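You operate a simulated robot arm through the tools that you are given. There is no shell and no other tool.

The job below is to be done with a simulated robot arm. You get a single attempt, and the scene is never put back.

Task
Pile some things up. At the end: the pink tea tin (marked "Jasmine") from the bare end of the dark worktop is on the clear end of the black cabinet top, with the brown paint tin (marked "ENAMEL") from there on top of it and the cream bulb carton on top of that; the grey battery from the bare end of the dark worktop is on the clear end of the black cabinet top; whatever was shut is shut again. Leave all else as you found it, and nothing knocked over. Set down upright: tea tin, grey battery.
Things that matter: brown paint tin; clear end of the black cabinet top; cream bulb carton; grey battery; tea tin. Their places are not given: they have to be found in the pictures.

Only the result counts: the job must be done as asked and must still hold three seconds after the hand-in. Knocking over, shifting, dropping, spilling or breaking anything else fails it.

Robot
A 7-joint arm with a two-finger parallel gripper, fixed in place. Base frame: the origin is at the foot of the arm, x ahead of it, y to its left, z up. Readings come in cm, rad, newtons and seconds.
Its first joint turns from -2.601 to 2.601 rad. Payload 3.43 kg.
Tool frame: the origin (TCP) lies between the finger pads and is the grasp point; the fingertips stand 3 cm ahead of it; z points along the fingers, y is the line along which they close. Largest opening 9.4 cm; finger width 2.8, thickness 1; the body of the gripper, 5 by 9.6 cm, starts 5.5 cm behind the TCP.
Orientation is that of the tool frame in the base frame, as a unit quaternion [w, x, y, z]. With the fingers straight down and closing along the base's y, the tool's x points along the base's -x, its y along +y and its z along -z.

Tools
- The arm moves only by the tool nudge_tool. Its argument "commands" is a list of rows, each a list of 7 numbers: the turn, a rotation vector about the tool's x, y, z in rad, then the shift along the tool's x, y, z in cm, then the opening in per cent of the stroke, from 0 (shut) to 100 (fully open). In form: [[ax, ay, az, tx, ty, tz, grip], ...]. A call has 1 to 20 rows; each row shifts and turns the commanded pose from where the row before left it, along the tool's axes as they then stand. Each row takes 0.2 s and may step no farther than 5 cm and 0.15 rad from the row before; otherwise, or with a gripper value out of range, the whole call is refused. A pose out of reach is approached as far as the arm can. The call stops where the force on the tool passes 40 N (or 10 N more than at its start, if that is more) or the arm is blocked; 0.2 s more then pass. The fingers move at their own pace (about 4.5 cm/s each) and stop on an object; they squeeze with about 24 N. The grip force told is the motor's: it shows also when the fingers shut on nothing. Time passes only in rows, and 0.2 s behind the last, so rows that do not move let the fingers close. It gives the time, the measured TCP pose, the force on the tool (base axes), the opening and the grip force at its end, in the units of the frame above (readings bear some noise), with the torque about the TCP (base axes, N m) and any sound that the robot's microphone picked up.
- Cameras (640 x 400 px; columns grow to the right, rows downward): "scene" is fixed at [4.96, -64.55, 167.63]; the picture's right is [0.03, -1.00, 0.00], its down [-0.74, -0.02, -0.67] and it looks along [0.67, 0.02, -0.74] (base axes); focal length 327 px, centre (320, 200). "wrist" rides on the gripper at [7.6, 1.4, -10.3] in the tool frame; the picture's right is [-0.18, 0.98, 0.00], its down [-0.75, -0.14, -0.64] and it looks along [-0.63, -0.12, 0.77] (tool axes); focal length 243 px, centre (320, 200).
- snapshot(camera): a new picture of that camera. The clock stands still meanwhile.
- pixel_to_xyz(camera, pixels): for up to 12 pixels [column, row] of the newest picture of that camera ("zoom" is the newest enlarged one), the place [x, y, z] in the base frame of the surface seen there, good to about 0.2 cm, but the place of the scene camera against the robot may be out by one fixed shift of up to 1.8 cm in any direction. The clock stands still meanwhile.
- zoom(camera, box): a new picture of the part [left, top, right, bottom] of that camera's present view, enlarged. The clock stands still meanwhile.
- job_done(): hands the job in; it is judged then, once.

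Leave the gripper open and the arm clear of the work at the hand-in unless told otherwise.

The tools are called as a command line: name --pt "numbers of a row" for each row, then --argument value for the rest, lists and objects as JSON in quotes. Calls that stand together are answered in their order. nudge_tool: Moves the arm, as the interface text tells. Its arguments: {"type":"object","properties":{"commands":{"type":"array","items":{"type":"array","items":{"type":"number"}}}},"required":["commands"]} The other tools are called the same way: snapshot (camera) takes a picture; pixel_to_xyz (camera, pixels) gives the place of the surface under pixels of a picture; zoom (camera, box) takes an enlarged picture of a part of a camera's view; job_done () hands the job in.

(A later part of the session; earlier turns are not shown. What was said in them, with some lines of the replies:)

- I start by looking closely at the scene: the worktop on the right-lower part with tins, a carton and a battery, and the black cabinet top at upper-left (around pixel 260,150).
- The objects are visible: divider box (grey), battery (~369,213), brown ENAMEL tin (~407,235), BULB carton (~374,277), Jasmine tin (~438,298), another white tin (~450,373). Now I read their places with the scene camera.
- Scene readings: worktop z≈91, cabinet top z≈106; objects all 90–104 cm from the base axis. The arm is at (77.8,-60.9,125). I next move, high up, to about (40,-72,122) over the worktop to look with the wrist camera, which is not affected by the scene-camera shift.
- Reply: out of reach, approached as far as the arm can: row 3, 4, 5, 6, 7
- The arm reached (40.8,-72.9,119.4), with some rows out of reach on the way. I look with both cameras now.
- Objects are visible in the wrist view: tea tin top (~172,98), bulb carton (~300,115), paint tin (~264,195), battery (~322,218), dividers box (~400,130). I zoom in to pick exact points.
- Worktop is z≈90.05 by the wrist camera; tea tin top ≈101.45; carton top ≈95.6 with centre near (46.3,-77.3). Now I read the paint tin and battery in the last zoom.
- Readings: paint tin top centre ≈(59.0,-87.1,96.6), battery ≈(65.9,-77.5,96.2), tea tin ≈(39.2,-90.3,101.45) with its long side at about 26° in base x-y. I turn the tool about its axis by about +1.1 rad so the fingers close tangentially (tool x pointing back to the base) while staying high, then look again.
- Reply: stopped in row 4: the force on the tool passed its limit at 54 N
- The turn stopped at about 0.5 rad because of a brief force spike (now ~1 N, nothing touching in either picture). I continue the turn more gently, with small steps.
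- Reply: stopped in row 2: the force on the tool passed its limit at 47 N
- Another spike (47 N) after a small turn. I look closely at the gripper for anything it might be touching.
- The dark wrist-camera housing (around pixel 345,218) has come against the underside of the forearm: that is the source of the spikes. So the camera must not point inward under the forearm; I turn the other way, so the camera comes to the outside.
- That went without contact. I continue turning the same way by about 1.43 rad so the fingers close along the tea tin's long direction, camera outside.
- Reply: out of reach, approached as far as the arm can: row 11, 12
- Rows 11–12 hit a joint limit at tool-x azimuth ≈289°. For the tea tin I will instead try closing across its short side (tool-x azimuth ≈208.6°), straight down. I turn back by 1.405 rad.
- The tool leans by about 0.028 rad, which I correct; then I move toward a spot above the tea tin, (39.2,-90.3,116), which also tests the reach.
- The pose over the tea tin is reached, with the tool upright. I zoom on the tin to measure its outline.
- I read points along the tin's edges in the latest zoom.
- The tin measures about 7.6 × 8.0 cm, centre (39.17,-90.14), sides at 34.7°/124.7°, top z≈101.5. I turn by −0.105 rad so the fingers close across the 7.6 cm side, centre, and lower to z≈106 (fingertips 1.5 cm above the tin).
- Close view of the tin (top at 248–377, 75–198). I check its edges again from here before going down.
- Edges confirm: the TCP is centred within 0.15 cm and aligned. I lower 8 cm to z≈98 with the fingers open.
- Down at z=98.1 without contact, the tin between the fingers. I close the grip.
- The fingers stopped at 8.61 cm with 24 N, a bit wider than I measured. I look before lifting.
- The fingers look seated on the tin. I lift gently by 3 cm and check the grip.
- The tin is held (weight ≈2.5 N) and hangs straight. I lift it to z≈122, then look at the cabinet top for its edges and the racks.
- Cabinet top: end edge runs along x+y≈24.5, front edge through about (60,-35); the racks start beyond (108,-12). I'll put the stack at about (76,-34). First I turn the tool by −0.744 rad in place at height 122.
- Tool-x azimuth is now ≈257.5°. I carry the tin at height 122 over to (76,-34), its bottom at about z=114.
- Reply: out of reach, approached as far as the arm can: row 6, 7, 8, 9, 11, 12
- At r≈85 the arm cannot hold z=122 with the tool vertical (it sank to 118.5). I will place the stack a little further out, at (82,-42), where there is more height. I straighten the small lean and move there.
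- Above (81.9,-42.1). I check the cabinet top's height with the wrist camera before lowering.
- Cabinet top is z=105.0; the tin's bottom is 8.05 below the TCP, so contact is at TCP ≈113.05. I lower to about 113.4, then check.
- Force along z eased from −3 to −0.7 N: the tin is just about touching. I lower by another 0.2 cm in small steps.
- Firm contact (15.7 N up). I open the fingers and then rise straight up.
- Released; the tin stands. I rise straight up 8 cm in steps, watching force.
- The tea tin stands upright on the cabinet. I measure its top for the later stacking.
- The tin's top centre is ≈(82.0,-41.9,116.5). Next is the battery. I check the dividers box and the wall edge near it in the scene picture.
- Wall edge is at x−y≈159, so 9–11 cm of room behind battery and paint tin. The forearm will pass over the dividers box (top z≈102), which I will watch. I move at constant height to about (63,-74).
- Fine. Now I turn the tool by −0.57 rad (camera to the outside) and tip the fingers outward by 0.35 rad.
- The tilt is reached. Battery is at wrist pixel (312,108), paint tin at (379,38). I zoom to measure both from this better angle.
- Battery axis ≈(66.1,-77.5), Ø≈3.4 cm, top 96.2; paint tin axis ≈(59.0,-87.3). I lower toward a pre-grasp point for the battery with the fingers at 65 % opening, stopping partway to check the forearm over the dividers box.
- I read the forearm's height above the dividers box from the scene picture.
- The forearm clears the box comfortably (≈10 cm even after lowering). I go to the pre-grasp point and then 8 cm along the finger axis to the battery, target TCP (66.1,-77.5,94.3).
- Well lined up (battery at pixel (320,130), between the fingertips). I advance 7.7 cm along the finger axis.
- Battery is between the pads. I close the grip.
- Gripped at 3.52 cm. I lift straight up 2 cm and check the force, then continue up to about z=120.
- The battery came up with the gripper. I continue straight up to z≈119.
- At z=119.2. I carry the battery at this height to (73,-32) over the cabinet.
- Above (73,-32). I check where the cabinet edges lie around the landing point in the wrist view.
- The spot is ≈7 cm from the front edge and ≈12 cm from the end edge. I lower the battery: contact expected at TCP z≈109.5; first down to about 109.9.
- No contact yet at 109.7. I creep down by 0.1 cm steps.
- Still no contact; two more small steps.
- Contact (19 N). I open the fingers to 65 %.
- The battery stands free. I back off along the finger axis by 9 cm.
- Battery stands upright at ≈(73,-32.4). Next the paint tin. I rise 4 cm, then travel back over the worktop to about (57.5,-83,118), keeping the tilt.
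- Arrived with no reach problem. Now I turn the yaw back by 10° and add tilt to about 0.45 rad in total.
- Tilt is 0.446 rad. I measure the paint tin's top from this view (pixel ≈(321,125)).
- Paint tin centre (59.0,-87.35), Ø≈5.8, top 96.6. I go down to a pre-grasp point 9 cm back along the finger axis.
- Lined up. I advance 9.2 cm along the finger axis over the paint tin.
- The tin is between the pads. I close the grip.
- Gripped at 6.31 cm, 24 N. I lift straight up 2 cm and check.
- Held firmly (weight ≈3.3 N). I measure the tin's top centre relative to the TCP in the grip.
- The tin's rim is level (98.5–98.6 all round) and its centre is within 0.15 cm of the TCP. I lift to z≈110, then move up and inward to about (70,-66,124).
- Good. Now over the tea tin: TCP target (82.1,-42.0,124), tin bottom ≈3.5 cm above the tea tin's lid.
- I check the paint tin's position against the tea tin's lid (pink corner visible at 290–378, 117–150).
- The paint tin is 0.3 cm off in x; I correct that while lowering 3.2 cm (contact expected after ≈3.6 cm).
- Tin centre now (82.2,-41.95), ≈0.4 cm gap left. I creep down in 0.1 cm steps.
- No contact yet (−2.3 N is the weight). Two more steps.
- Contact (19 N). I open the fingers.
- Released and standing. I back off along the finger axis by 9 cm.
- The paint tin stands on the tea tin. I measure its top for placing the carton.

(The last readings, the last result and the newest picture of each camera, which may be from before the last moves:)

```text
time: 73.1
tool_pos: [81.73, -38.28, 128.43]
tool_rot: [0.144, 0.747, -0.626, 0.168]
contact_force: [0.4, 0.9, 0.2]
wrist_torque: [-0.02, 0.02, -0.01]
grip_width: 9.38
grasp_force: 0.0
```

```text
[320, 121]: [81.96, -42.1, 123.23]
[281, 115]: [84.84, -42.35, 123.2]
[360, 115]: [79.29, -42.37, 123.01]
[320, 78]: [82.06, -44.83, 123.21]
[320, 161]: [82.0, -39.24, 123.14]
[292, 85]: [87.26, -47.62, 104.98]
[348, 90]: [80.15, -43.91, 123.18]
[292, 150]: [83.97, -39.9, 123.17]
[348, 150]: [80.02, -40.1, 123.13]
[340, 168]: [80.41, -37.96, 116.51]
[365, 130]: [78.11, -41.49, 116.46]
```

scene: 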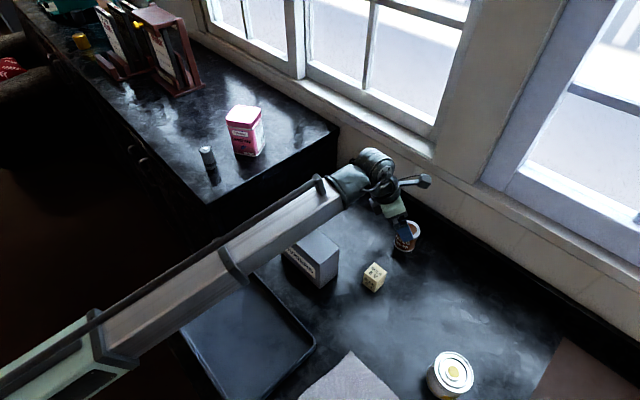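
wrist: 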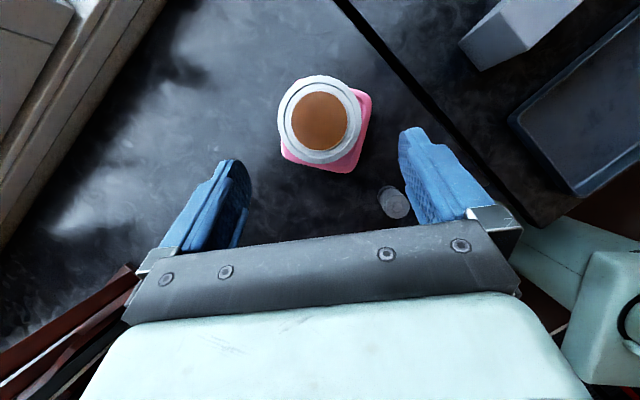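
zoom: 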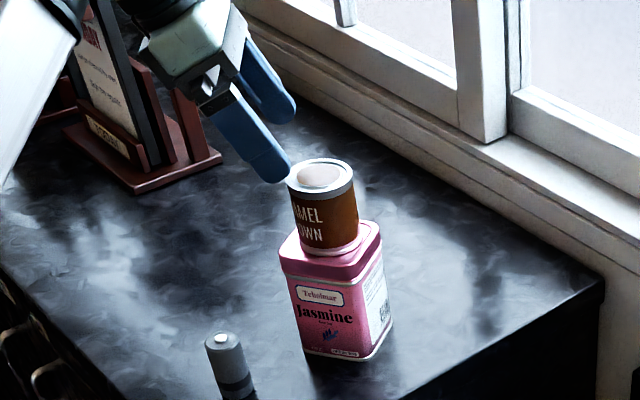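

Paint tin top: centre (82.06,-42.04), z≈123.15. Now the carton. I first move sideways away from the stack at constant height, then to about (50,-72,116) over the worktop.

nudge_tool --pt "0 0 0 0.76 2.936 0.386 100" --pt "0 0 0 0.76 2.936 0.386 100" --pt "0 0 0 0.76 2.936 0.386 100" --pt "0 0 0 0.76 2.936 0.386 100" --pt "0 0 0 0.76 2.936 0.386 100" --pt "0 0 0 1.579 2.229 2.146 100" --pt "0 0 0 1.579 2.229 2.146 100" --pt "0 0 0 1.579 2.229 2.146 100" --pt "0 0 0 1.579 2.229 2.146 100" --pt "0 0 0 1.579 2.229 2.146 100" --pt "0 0 0 1.579 2.229 2.146 100" --pt "0 0 0 1.579 2.229 2.146 100" --pt "0 0 0 1.579 2.229 2.146 100" --pt "0 0 0 1.579 2.229 2.146 100" --pt "0 0 0 1.579 2.229 2.146 100" --pt "0 0 0 0 0 0 100"

snapshot --camera "wrist"

snapshot --camera "scene"

```text
time: 76.5
tool_pos: [49.88, -72.16, 116.17]
tool_rot: [0.144, 0.747, -0.626, 0.168]
contact_force: [-0.4, -0.1, 1.2]
wrist_torque: [-0.06, 0.02, -0.01]
grip_width: 9.42
grasp_force: 0.1
```

```text
taken
```

wrist: 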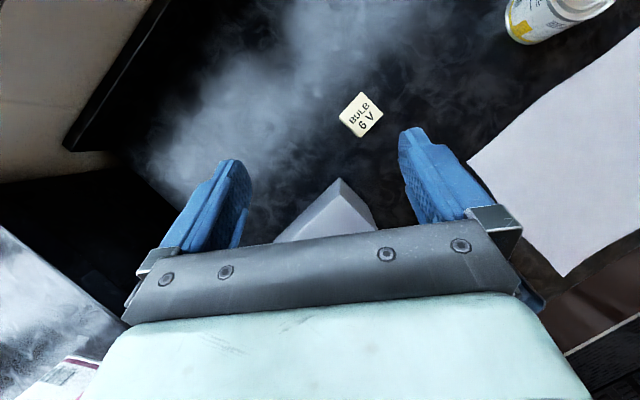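

```text
taken
```

scene: 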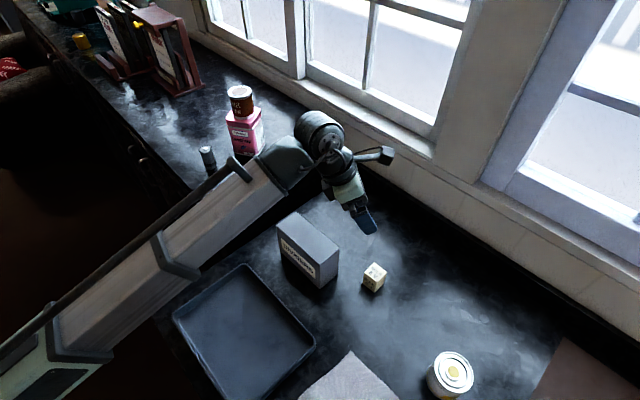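

The carton is at wrist pixel (360,114). I zoom and measure its top corners.

zoom --camera "wrist" --box '[328, 92, 392, 132]'

pixel_to_xyz --camera "zoom" --pixels '[[320, 15], [540, 195], [360, 400], [120, 220], [335, 215], [430, 110], [445, 290], [220, 115], [225, 310]]'

pixel_to_xyz --camera "wrist" --pixels '[[336, 180], [375, 225], [345, 200], [310, 205]]'

```text
10.00 times, centred on (360, 112) of wrist
```

zoom: 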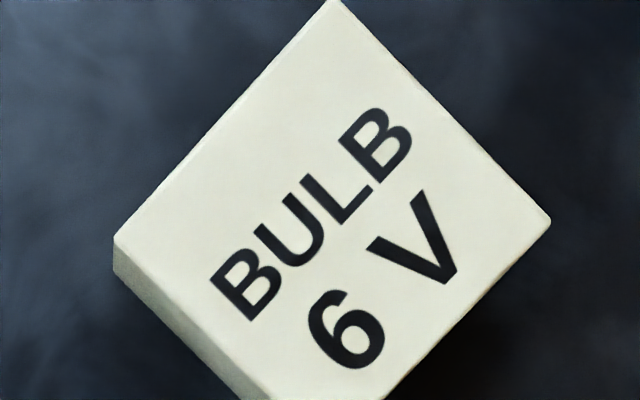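

```text
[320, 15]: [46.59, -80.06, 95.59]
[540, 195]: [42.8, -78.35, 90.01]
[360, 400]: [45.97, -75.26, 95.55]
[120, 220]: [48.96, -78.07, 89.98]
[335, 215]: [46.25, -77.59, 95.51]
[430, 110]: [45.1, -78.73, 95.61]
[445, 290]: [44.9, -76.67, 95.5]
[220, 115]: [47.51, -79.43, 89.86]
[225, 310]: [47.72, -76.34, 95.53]
```

```text
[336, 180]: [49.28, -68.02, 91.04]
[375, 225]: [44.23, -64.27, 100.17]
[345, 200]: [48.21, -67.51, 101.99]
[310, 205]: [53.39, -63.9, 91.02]
```

I take a slightly wider zoom to catch all four corners.

zoom --camera "wrist" --box '[312, 84, 408, 144]'

pixel_to_xyz --camera "zoom" --pixels '[[331, 63], [466, 198], [349, 325], [190, 212], [260, 135], [400, 135], [415, 255], [262, 270], [330, 200], [395, 60]]'

```text
6.67 times, centred on (360, 114) of wrist
```

zoom: 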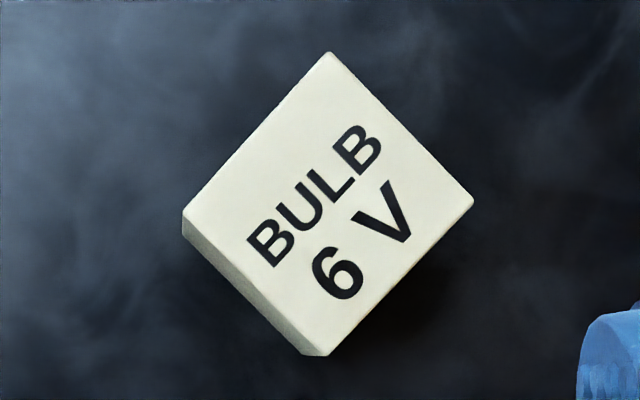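

```text
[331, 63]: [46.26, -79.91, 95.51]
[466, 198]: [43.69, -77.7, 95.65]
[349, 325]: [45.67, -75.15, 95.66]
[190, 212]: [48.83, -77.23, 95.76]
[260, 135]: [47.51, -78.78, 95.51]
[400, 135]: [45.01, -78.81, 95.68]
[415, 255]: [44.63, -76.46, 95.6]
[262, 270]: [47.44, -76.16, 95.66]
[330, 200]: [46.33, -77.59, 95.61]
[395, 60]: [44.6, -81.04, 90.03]
```

Carton: centre ≈(46.25,-77.45), 3.7 cm square, sides at 50°/140°, top 95.6. I reduce the tilt to 0.25 rad and swing the yaw to ≈230° so the fingers close squarely on it.

nudge_tool --pt "0.008 -0.098 0 0 0 0 100" --pt "0 -0.098 0 0 0 0 100" --pt "-0.0309 -0.0009 0.121 0 0 0 100" --pt "-0.0309 -0.0009 0.121 0 0 0 100" --pt "-0.0309 -0.0009 0.121 0 0 0 100" --pt "-0.0309 -0.0009 0.121 0 0 0 100" --pt "-0.0309 -0.0009 0.121 0 0 0 100" --pt "-0.0309 -0.0009 0.121 0 0 0 100" --pt "-0.0309 -0.0009 0.121 0 0 0 100" --pt "0 0 0 0 0 0 100" --pt "0 0 0 0 0 0 100"

snapshot --camera "wrist"

snapshot --camera "scene"

```text
time: 78.9
tool_pos: [49.93, -72.08, 116.16]
tool_rot: [-0.11, -0.42, 0.899, -0.052]
contact_force: [0.3, -0.9, 0.1]
wrist_torque: [0.01, 0.05, -0.05]
grip_width: 9.38
grasp_force: 0.0
```

```text
taken
```

wrist: 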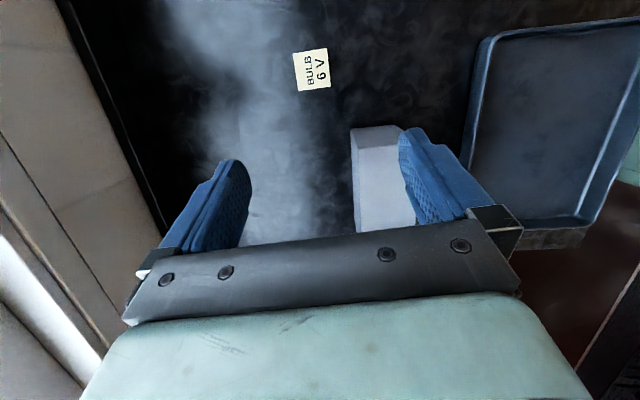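

```text
taken
```

scene: 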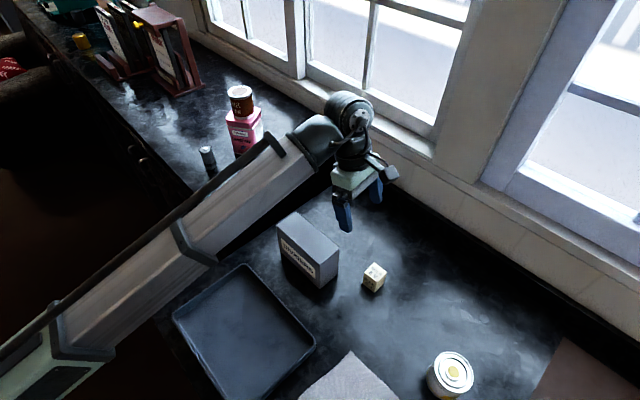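

Orientation: yaw 230°, tilt 0.243. I go to a pre-grasp point 8 cm back along the finger axis, with the fingers at 65 %.

nudge_tool --pt "0 0 0 0.182 -0.12 3.03 65" --pt "0 0 0 0.182 -0.12 3.03 65" --pt "0 0 0 0.182 -0.12 3.03 65" --pt "0 0 0 0.182 -0.12 3.03 65" --pt "0 0 0 0.182 -0.12 3.03 65" --pt "0 0 0 0 0 0 65"

snapshot --camera "wrist"

zoom --camera "scene" --box '[240, 150, 440, 300]'

```text
time: 80.3
tool_pos: [47.7, -75.8, 101.53]
tool_rot: [-0.109, -0.42, 0.899, -0.051]
contact_force: [0.7, -0.2, 0.9]
wrist_torque: [0.04, -0.01, -0.03]
grip_width: 6.14
grasp_force: 0.0
```

```text
taken
```

wrist: 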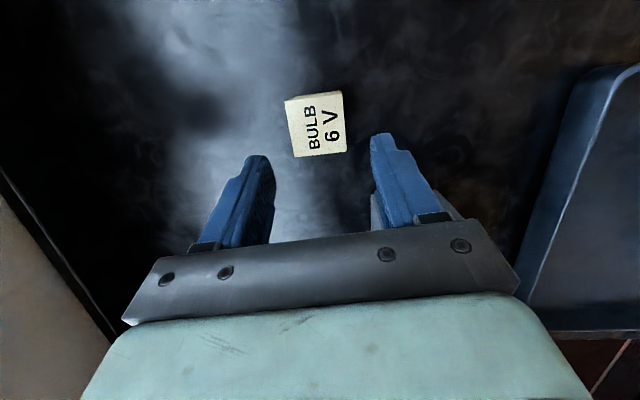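

```text
2.67 times, centred on (340, 225) of scene
```

zoom: 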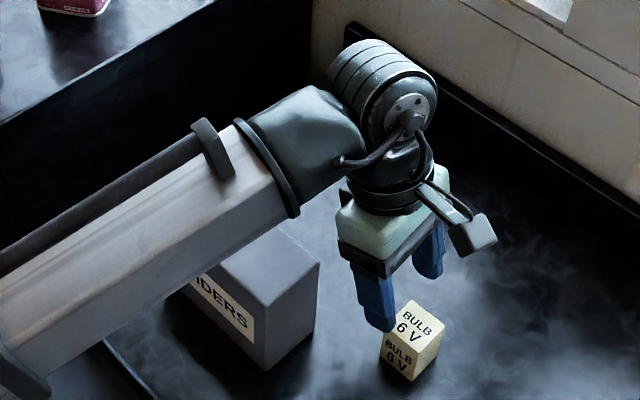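

I check the forearm's underside height over the dividers box and re-measure the carton here.

pixel_to_xyz --camera "zoom" --pixels '[[290, 212], [270, 215], [230, 243], [180, 280], [150, 300], [300, 200], [318, 262], [275, 230], [260, 300]]'

zoom --camera "wrist" --box '[270, 85, 362, 165]'

pixel_to_xyz --camera "wrist" --pixels '[[286, 102], [340, 93], [345, 150], [295, 155], [316, 125], [313, 98], [343, 120], [320, 153], [290, 130]]'

```text
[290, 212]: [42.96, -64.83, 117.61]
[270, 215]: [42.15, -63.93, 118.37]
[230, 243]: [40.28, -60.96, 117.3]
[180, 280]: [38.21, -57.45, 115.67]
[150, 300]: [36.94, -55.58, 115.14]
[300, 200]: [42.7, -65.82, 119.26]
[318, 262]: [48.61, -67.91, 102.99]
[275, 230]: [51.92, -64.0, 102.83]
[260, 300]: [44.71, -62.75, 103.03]
```

```text
5.00 times, centred on (316, 125) of wrist
```

zoom: 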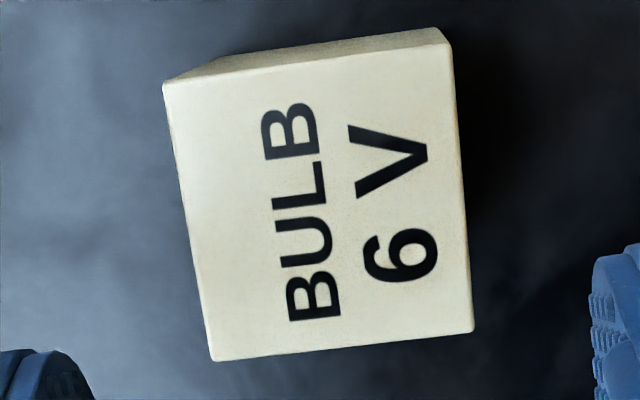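

```text
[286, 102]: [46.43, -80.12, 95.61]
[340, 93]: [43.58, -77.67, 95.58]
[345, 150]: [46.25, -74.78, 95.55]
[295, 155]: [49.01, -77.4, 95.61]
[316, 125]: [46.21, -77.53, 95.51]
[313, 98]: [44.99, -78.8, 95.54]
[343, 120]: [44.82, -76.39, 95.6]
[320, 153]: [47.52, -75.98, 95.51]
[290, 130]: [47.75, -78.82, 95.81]
```

Carton centre (46.3,-77.5), sides at about 47.5°/137.5°; forearm underside is well above the box. I trim the yaw by −2.6° and advance 7.9 cm to the grasp point.

nudge_tool --pt "-0.011 0 0.0436 0 0 0 65" --pt "0 0 0 0.056 -0.02 1.586 65" --pt "0 0 0 0.056 -0.02 1.586 65" --pt "0 0 0 0.056 -0.02 1.586 65" --pt "0 0 0 0.056 -0.02 1.586 65" --pt "0 0 0 0.056 -0.02 1.586 65" --pt "0 0 0 0 0 0 65"

snapshot --camera "wrist"

zoom --camera "scene" --box '[240, 150, 440, 300]'

```text
time: 81.9
tool_pos: [45.87, -77.59, 93.73]
tool_rot: [-0.111, -0.4, 0.908, -0.049]
contact_force: [-0.4, 0.1, -0.4]
wrist_torque: [0.02, 0.03, -0.02]
grip_width: 6.13
grasp_force: 0.1
```

```text
taken
```

wrist: 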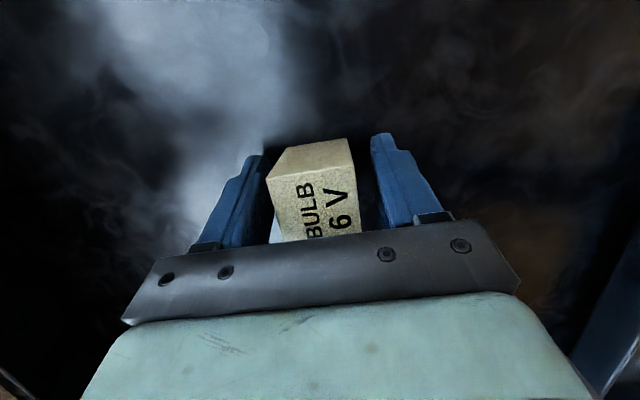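

```text
2.67 times, centred on (340, 225) of scene
```

zoom: 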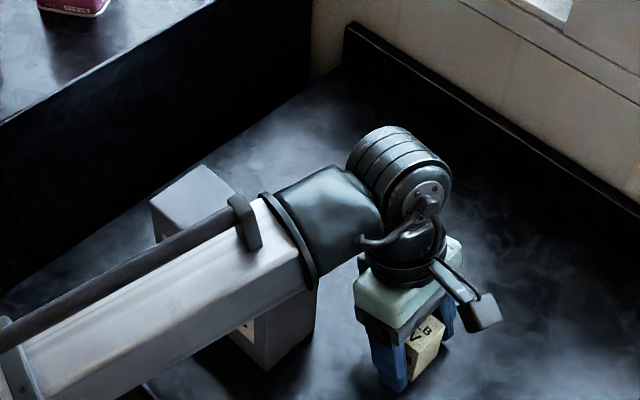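

The carton sits slightly toward the left finger; I shift by −0.25 cm along the closing line to centre, then close the grip.

nudge_tool --pt "0 0 0 -0.15 -0.25 0 65" --pt "0 0 0 0 0 0 65" --pt "0 0 0 0 0 0 0" --pt "0 0 0 0 0 0 0" --pt "0 0 0 0 0 0 0" --pt "0 0 0 0 0 0 0"

snapshot --camera "wrist"

```text
time: 83.3
tool_pos: [46.23, -77.68, 93.83]
tool_rot: [-0.112, -0.4, 0.908, -0.05]
contact_force: [-0.4, -0.9, 0.2]
wrist_torque: [0.0, 0.01, -0.01]
grip_width: 4.33
grasp_force: 24.1
```

```text
taken
```

wrist: 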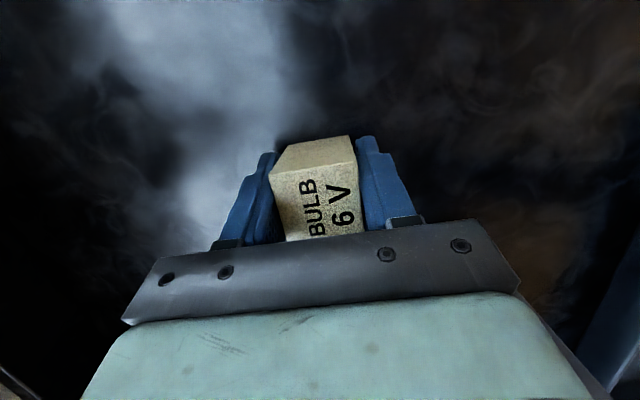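

Gripped (4.33 cm, 24 N). I lift straight up 2 cm and check.

nudge_tool --pt "0 0 0 0.122 0 -0.485 0" --pt "0 0 0 0.182 0 -0.727 0" --pt "0 0 0 0.182 0 -0.727 0" --pt "0 0 0 0 0 0 0"

snapshot --camera "wrist"

pixel_to_xyz --camera "wrist" --pixels '[[273, 175], [353, 165], [358, 195], [280, 205], [315, 185], [282, 150], [348, 140], [325, 160]]'

```text
time: 84.3
tool_pos: [46.2, -77.68, 95.92]
tool_rot: [-0.111, -0.4, 0.908, -0.049]
contact_force: [-0.8, -0.3, -0.2]
wrist_torque: [0.01, 0.01, 0.0]
grip_width: 4.3
grasp_force: 23.6
```

```text
taken
```

wrist: 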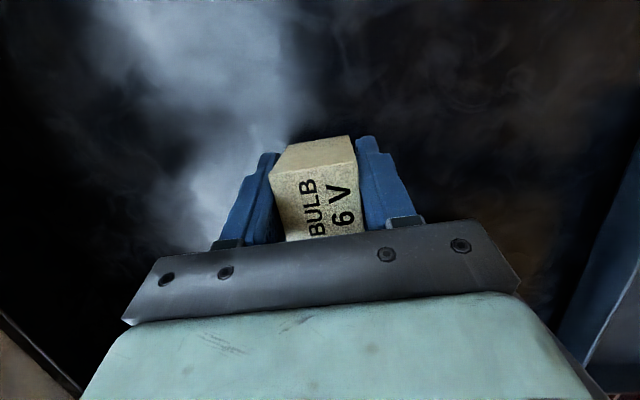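

```text
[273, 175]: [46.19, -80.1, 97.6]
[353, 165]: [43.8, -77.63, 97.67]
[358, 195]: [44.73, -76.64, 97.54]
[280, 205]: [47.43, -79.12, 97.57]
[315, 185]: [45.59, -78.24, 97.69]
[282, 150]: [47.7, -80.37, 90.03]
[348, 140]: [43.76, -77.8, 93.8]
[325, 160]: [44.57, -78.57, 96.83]
```

The carton hangs level, centred within 0.2 cm. I lift to z≈118 and then swing the yaw by +42.5° (still inside the joint limit).

nudge_tool --pt "0 0 0 0.765 -0.003 -3.052 0" --pt "0 0 0 0.765 -0.003 -3.052 0" --pt "0 0 0 0.765 -0.003 -3.052 0" --pt "0 0 0 0.765 -0.003 -3.052 0" --pt "0 0 0 0.765 -0.003 -3.052 0" --pt "0 0 0 0.765 -0.003 -3.052 0" --pt "0 0 0 0.765 -0.003 -3.052 0" --pt "0.0301 -0.0001 -0.1199 0 0 0 0" --pt "0.0301 -0.0001 -0.1199 0 0 0 0" --pt "0.0301 -0.0001 -0.1199 0 0 0 0" --pt "0.0301 -0.0001 -0.1199 0 0 0 0" --pt "0.0301 -0.0001 -0.1199 0 0 0 0" --pt "0.0301 -0.0001 -0.1199 0 0 0 0" --pt "0 0 0 0 0 0 0"

```text
time: 87.3
tool_pos: [46.31, -77.95, 117.98]
tool_rot: [0.085, 0.702, -0.701, 0.086]
contact_force: [-0.4, -0.5, -0.3]
wrist_torque: [0.0, 0.02, -0.01]
grip_width: 4.36
grasp_force: 23.7
```

Yaw now 270°, carton held. I move toward the stack's near side, (68,-55,122), then swing the yaw by another 28°.

nudge_tool --pt "0 0 0 -2.36 -2.409 -1.039 0" --pt "0 0 0 -2.36 -2.409 -1.039 0" --pt "0 0 0 -2.36 -2.409 -1.039 0" --pt "0 0 0 -2.36 -2.409 -1.039 0" --pt "0 0 0 -2.36 -2.409 -1.039 0" --pt "0 0 0 -2.36 -2.409 -1.039 0" --pt "0 0 0 -2.36 -2.409 -1.039 0" --pt "0 0 0 -2.36 -2.409 -1.039 0" --pt "0 0 0 -2.36 -2.409 -1.039 0" --pt "0.0293 -0.0001 -0.1183 0 0 0 0" --pt "0.0293 -0.0001 -0.1183 0 0 0 0" --pt "0.0293 -0.0001 -0.1183 0 0 0 0" --pt "0.0293 -0.0001 -0.1183 0 0 0 0" --pt "0 0 0 0 0 0 0"

```text
time: 90.3
tool_pos: [67.81, -54.75, 121.81]
tool_rot: [0.062, 0.851, -0.511, 0.104]
contact_force: [-0.1, -0.1, 0.0]
wrist_torque: [-0.02, -0.01, -0.03]
grip_width: 4.36
grasp_force: 24.0
```

Yaw 298°, tilt 0.24. I rise to z≈129 while moving to (76,-52), beside the stack, to test the height reach.

nudge_tool --pt "0 0 0 0.777 -2.133 -1.66 0" --pt "0 0 0 0.777 -2.133 -1.66 0" --pt "0 0 0 0.777 -2.133 -1.66 0" --pt "0 0 0 0.777 -2.133 -1.66 0" --pt "0 0 0 0 0 0 0" --pt "0 0 0 0 0 0 0"

snapshot --camera "scene"

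snapshot --camera "wrist"

```text
time: 91.7
tool_pos: [76.2, -52.33, 129.11]
tool_rot: [0.061, 0.851, -0.511, 0.105]
contact_force: [0.4, -0.3, 0.1]
wrist_torque: [0.02, -0.03, 0.02]
grip_width: 4.32
grasp_force: 24.5
```

```text
taken
```

scene: 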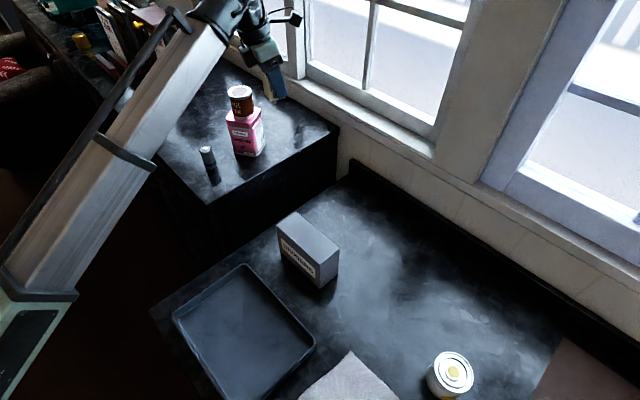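

```text
taken
```

wrist: 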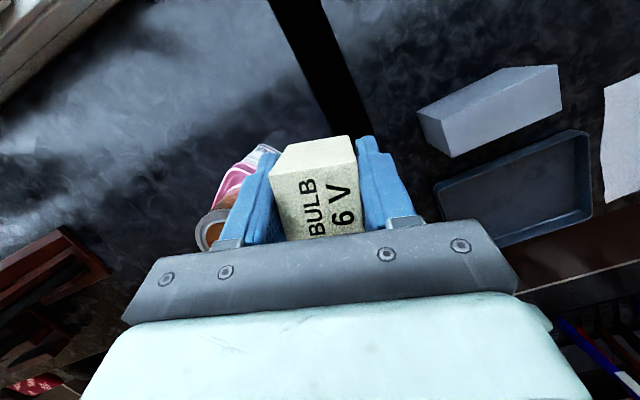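

Reached. Carton bottom is ≈2.2 cm above the paint tin's top level. I move over the stack at this height to TCP (82.15,-42.2).

nudge_tool --pt "0 0 0 -1.4875 -2.5 -0.366 0" --pt "0 0 0 -1.4875 -2.5 -0.366 0" --pt "0 0 0 -1.4875 -2.5 -0.366 0" --pt "0 0 0 -1.4875 -2.5 -0.366 0" --pt "0 0 0 0 0 0 0" --pt "0 0 0 0 0 0 0"

snapshot --camera "wrist"

zoom --camera "scene" --box '[180, 40, 300, 170]'

```text
time: 93.1
tool_pos: [82.32, -42.26, 129.33]
tool_rot: [0.062, 0.851, -0.511, 0.104]
contact_force: [0.6, -0.1, -0.2]
wrist_torque: [0.0, 0.01, 0.05]
grip_width: 4.35
grasp_force: 23.9
```

```text
taken
```

wrist: 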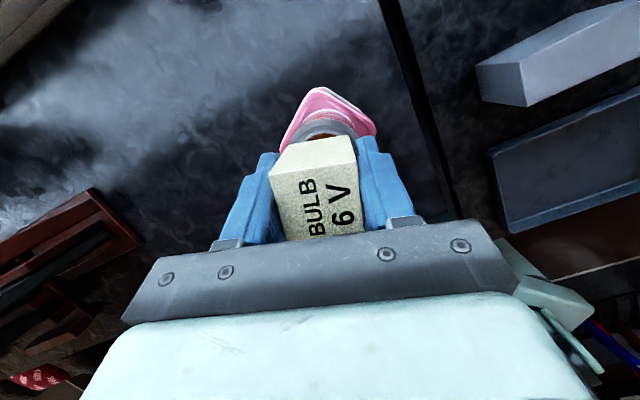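

```text
3.08 times, centred on (240, 105) of scene
```

zoom: 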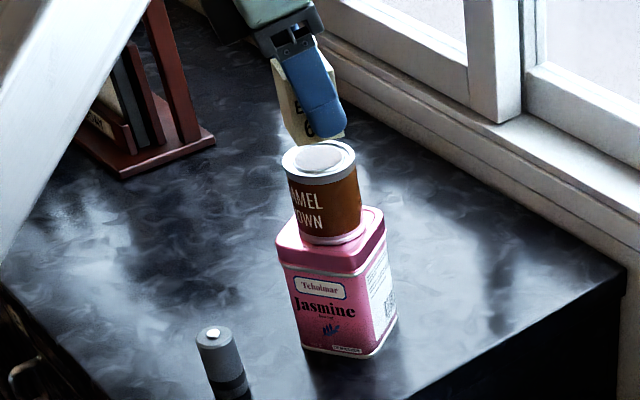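

I check the carton's position against the paint tin's centre.

pixel_to_xyz --camera "wrist" --pixels '[[273, 175], [353, 165], [358, 195], [280, 205], [315, 185], [325, 122], [300, 133], [345, 127], [320, 160], [318, 142]]'

zoom --camera "wrist" --box '[250, 80, 390, 180]'

```text
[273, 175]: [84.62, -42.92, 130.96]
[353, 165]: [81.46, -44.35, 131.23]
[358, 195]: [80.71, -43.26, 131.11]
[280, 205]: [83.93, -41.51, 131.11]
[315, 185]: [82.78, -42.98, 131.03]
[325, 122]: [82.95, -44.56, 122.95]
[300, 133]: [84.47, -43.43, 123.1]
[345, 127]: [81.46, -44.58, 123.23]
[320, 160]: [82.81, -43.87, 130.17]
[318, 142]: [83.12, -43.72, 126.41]
```

```text
4.00 times, centred on (320, 130) of wrist
```

zoom: 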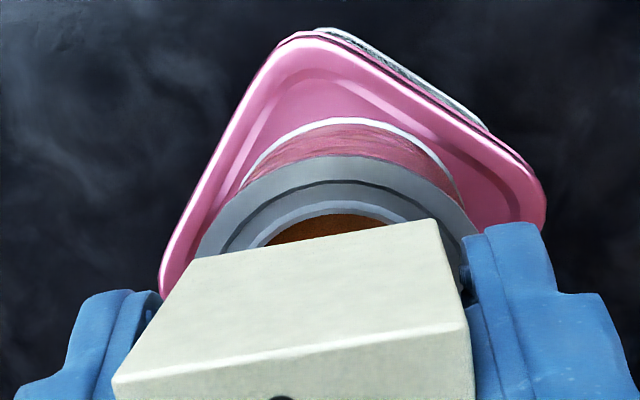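

The carton is centred within 0.1 cm over the paint tin; gap ≈2.4 cm. I lower 2 cm.

nudge_tool --pt "0 0 0 -0.16 0 0.647 0" --pt "0 0 0 -0.16 0 0.647 0" --pt "0 0 0 -0.16 0 0.647 0" --pt "0 0 0 0 0 0 0"

snapshot --camera "wrist"

pixel_to_xyz --camera "wrist" --pixels '[[273, 175], [353, 165], [358, 195], [280, 205], [315, 185]]'

zoom --camera "scene" --box '[180, 40, 300, 170]'

```text
time: 94.1
tool_pos: [82.14, -41.93, 127.16]
tool_rot: [0.061, 0.851, -0.512, 0.104]
contact_force: [-0.3, 0.2, -0.2]
wrist_torque: [0.0, 0.02, 0.03]
grip_width: 4.33
grasp_force: 23.9
```

```text
taken
```

wrist: 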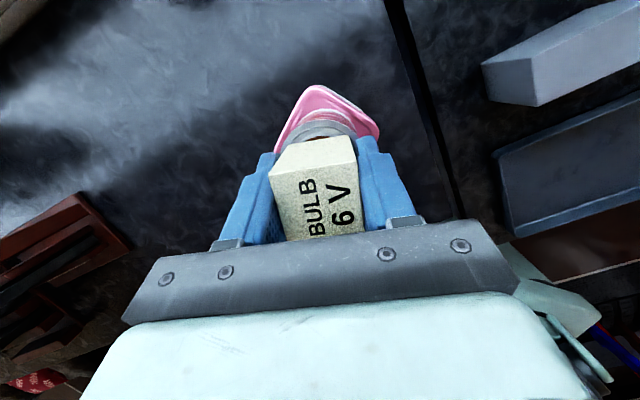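

```text
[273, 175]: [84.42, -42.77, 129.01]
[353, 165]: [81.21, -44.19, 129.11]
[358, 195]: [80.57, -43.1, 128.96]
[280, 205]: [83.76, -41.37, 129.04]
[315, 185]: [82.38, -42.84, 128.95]
```

```text
3.08 times, centred on (240, 105) of scene
```

zoom: 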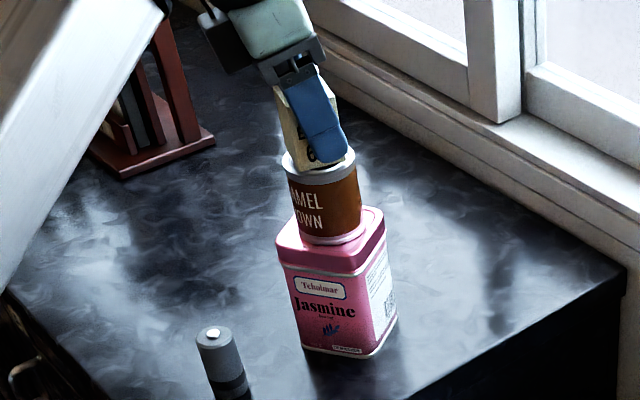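

Gap ≈0.3 cm, still centred. I creep down in 0.1 cm steps.

nudge_tool --pt "0 0 0 -0.024 0 0.097 0" --pt "0 0 0 -0.024 0 0.097 0" --pt "0 0 0 0 0 0 0"

```text
time: 94.9
tool_pos: [82.07, -42.05, 126.93]
tool_rot: [0.062, 0.851, -0.511, 0.104]
contact_force: [0.3, 0.5, -0.9]
wrist_torque: [-0.01, 0.0, -0.04]
grip_width: 4.33
grasp_force: 24.1
```

No contact yet; one step at a time now.

nudge_tool --pt "0 0 0 -0.019 0 0.078 0" --pt "0 0 0 0 0 0 0"

```text
time: 95.5
tool_pos: [82.03, -42.07, 126.92]
tool_rot: [0.062, 0.851, -0.511, 0.104]
contact_force: [0.4, 0.0, 2.9]
wrist_torque: [-0.04, 0.01, 0.01]
grip_width: 4.35
grasp_force: 23.8
```

Light contact (≈3 N). I open the fingers gently.

nudge_tool --pt "0 0 0 0 0 0 55" --pt "0 0 0 0 0 0 70" --pt "0 0 0 0 0 0 70"

snapshot --camera "wrist"

zoom --camera "scene" --box '[180, 40, 300, 170]'

```text
time: 96.3
tool_pos: [82.06, -42.21, 126.81]
tool_rot: [0.061, 0.851, -0.511, 0.104]
contact_force: [-1.1, 0.5, 0.6]
wrist_torque: [-0.03, 0.0, 0.0]
grip_width: 6.6
grasp_force: 0.0
```

```text
taken
```

wrist: 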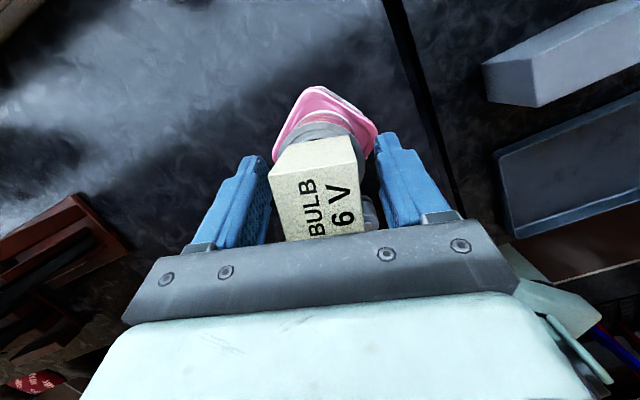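

```text
3.08 times, centred on (240, 105) of scene
```

zoom: 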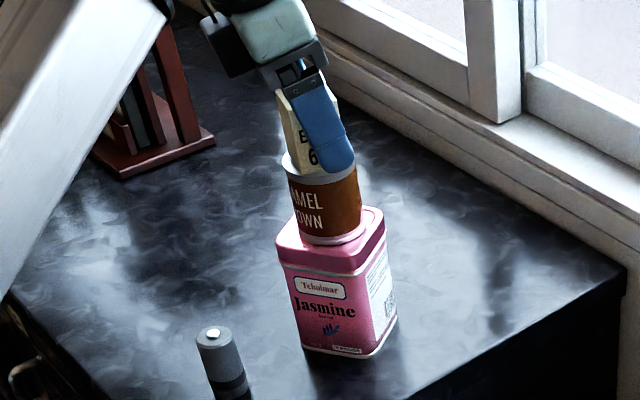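

The carton stands by itself. I back off along the finger axis in small steps, watching the reach.

nudge_tool --pt "0 0 0 0 0 -1 70" --pt "0 0 0 0 0 -1 70" --pt "0 0 0 0 0 -1 70" --pt "0 0 0 0 0 0 70"

```text
time: 97.3
tool_pos: [81.54, -41.56, 129.64]
tool_rot: [0.061, 0.851, -0.511, 0.104]
contact_force: [-0.9, 0.9, 0.5]
wrist_torque: [0.01, -0.01, -0.01]
grip_width: 6.55
grasp_force: 0.0
```

No reach warning and no contact. I continue back by 3 cm more.

nudge_tool --pt "0 0 0 0 0 -1 70" --pt "0 0 0 0 0 -1 70" --pt "0 0 0 0 0 -1 70" --pt "0 0 0 0 0 0 70"

snapshot --camera "wrist"

```text
time: 98.3
tool_pos: [81.43, -40.67, 132.67]
tool_rot: [0.062, 0.85, -0.512, 0.104]
contact_force: [0.8, -0.7, 0.5]
wrist_torque: [0.03, -0.02, 0.02]
grip_width: 6.59
grasp_force: 0.0
```

```text
taken
```

wrist: 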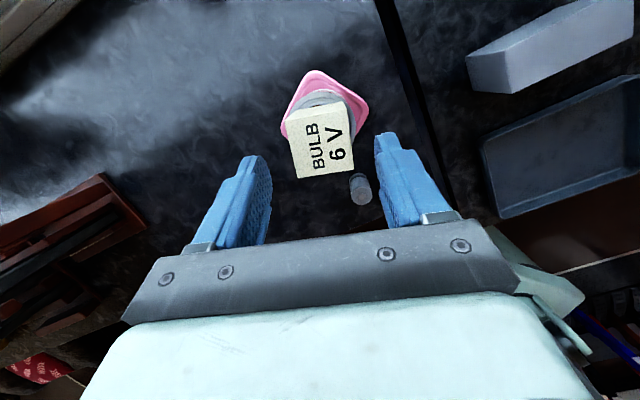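

Fingertips are now above the carton's top. I go back 1 cm more and then withdraw horizontally toward the base by 8 cm.

nudge_tool --pt "0 0 0 0 0 -1 70" --pt "0 0 0 -1.94 0 -0.48 70" --pt "0 0 0 -1.94 0 -0.48 70" --pt "0 0 0 -1.94 0 -0.48 70" --pt "0 0 0 -1.94 0 -0.48 70" --pt "0 0 0 0 0 0 70"

snapshot --camera "wrist"

snapshot --camera "scene"

```text
time: 99.7
tool_pos: [77.62, -33.33, 133.52]
tool_rot: [0.062, 0.851, -0.512, 0.105]
contact_force: [-0.4, 0.3, -0.8]
wrist_torque: [0.02, 0.02, 0.0]
grip_width: 6.56
grasp_force: 0.0
```

```text
taken
```

wrist: 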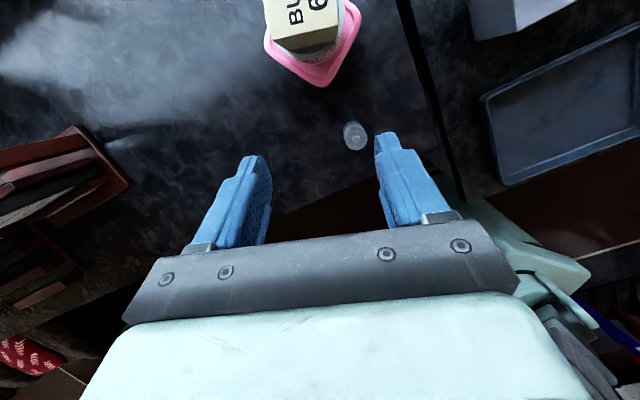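

```text
taken
```

scene: 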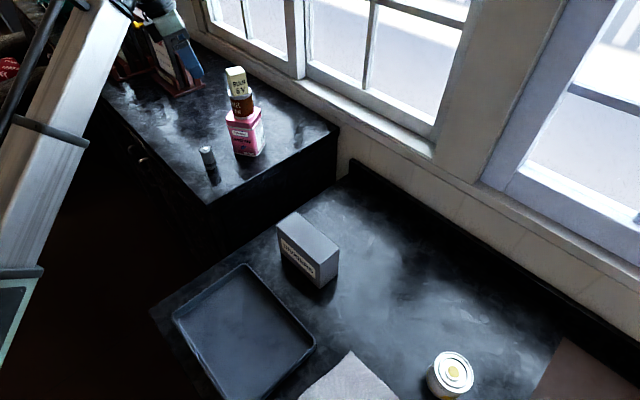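

The stack is complete: tea tin, paint tin, carton, with the battery beside it. I move the arm away, around the base side, to rest above the empty worktop at about (64,-66,122), fingers open.

nudge_tool --pt "0 0 0 -1.108 2.215 1.698 100" --pt "0 0 0 -1.108 2.215 1.698 100" --pt "0 0 0 -1.108 2.215 1.698 100" --pt "0 0 0 -1.108 2.215 1.698 100" --pt "0 0 0 -1.108 2.215 1.698 100" --pt "0 0 0 -1.108 2.215 1.698 100" --pt "0 0 0 2.857 1.567 0.707 100" --pt "0 0 0 2.857 1.567 0.707 100" --pt "0 0 0 2.857 1.567 0.707 100" --pt "0 0 0 2.857 1.567 0.707 100" --pt "0 0 0 2.857 1.567 0.707 100" --pt "0 0 0 2.857 1.567 0.707 100" --pt "0 0 0 2.857 1.567 0.707 100" --pt "0 0 0 2.857 1.567 0.707 100" --pt "0 0 0 2.857 1.567 0.707 100" --pt "0 0 0 0 0 0 100" --pt "0 0 0 0 0 0 100"

snapshot --camera "scene"

zoom --camera "scene" --box '[140, 40, 340, 200]'

```text
time: 103.3
tool_pos: [63.68, -66.24, 122.04]
tool_rot: [0.062, 0.851, -0.51, 0.104]
contact_force: [0.6, -0.5, 1.4]
wrist_torque: [-0.01, -0.01, -0.03]
grip_width: 9.38
grasp_force: 0.1
```

```text
taken
```

scene: 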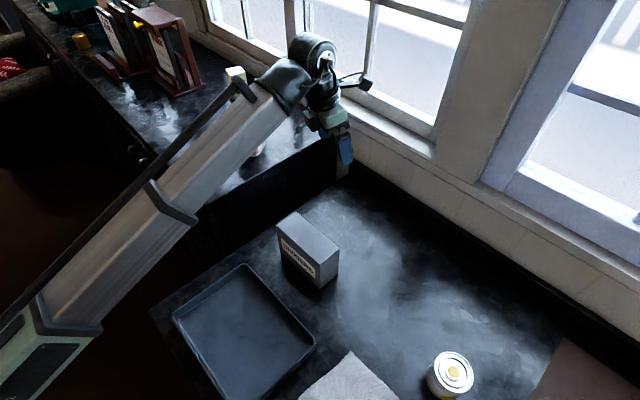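

```text
2.50 times, centred on (240, 120) of scene
```

zoom: 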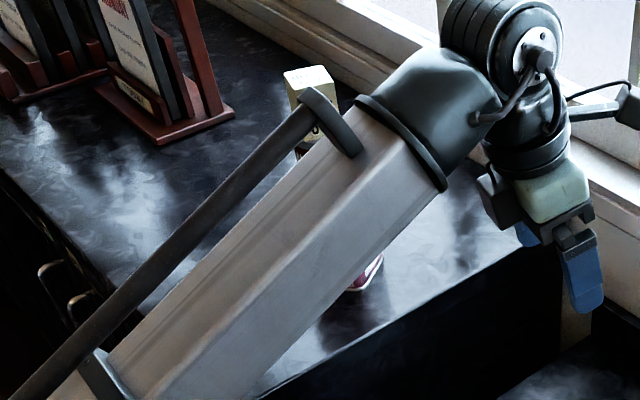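

The forearm hides the stack in this view, so I turn the yaw back and swing the arm further over the worktop, to about (45,-75,120), to see everything.

nudge_tool --pt "-0.0314 0 0.1272 0 0 0 100" --pt "-0.0314 0 0.1272 0 0 0 100" --pt "-0.0314 0 0.1272 0 0 0 100" --pt "-0.0314 0 0.1272 0 0 0 100" --pt "0 0 0 1.448 3.063 0.7 100" --pt "0 0 0 1.448 3.063 0.7 100" --pt "0 0 0 1.448 3.063 0.7 100" --pt "0 0 0 1.448 3.063 0.7 100" --pt "0 0 0 1.448 3.063 0.7 100" --pt "0 0 0 1.448 3.063 0.7 100" --pt "0 0 0 0 0 0 100" --pt "0 0 0 0 0 0 100"

snapshot --camera "scene"

zoom --camera "scene" --box '[160, 40, 320, 200]'

```text
time: 105.9
tool_pos: [45.39, -75.01, 119.98]
tool_rot: [-0.086, -0.689, 0.714, -0.085]
contact_force: [0.0, 0.0, 0.1]
wrist_torque: [0.02, 0.01, 0.03]
grip_width: 9.4
grasp_force: 0.1
```

```text
taken
```

scene: 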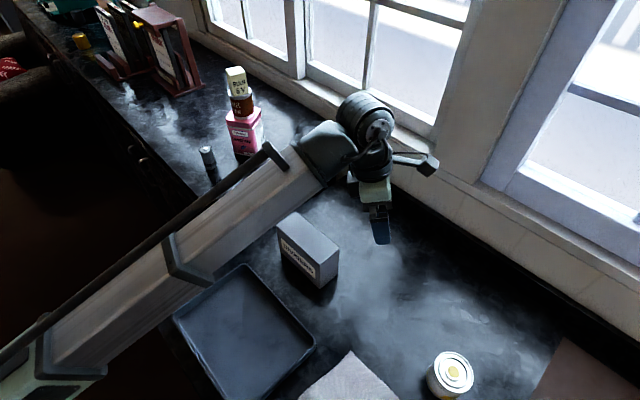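

```text
2.50 times, centred on (240, 120) of scene
```

zoom: 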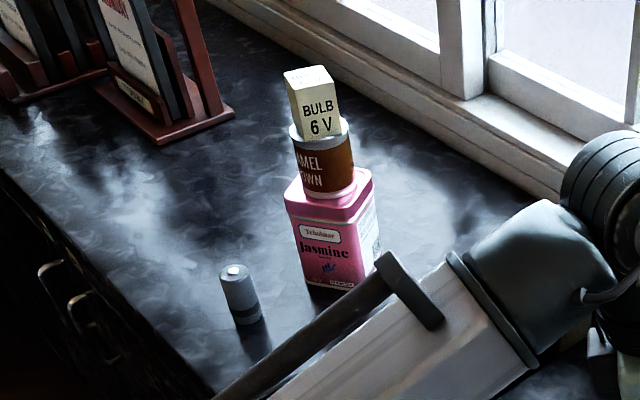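

The stack (tea tin, paint tin, carton) stands straight at pixel ≈(245,110). The battery is upright at ≈(208,156). The dividers box, tray, cloth and white tin are unchanged. The gripper is open and the arm is clear, so I hand in the job.

job_done

```text
The job is handed in.
```

The job is handed in. In the last pictures everything is where you asked, but I don't have the verdict.

- **Stack:** the pink "Jasmine" tea tin stands upright on the clear end of the black cabinet top. The brown "ENAMEL" paint tin is on top of it, and the cream bulb carton is on top of that. The three were centred on one another to within about 0.3 cm.
- **Battery:** the grey battery stands upright on the same clear end, about 13 cm from the stack.
- **Everything else:** the dividers box, tray, cloth, white tin and book racks look as they were at the start. I opened nothing, so there was nothing to shut again.
- **Arm:** the gripper is open and resting above the worktop, clear of the work.

Early on, while turning the tool, the arm's own wrist camera twice pressed against its forearm, with brief spikes of 54 N and 47 N. Nothing on the worktop was touched. After that I kept the camera turned away from the forearm and it did not happen again.
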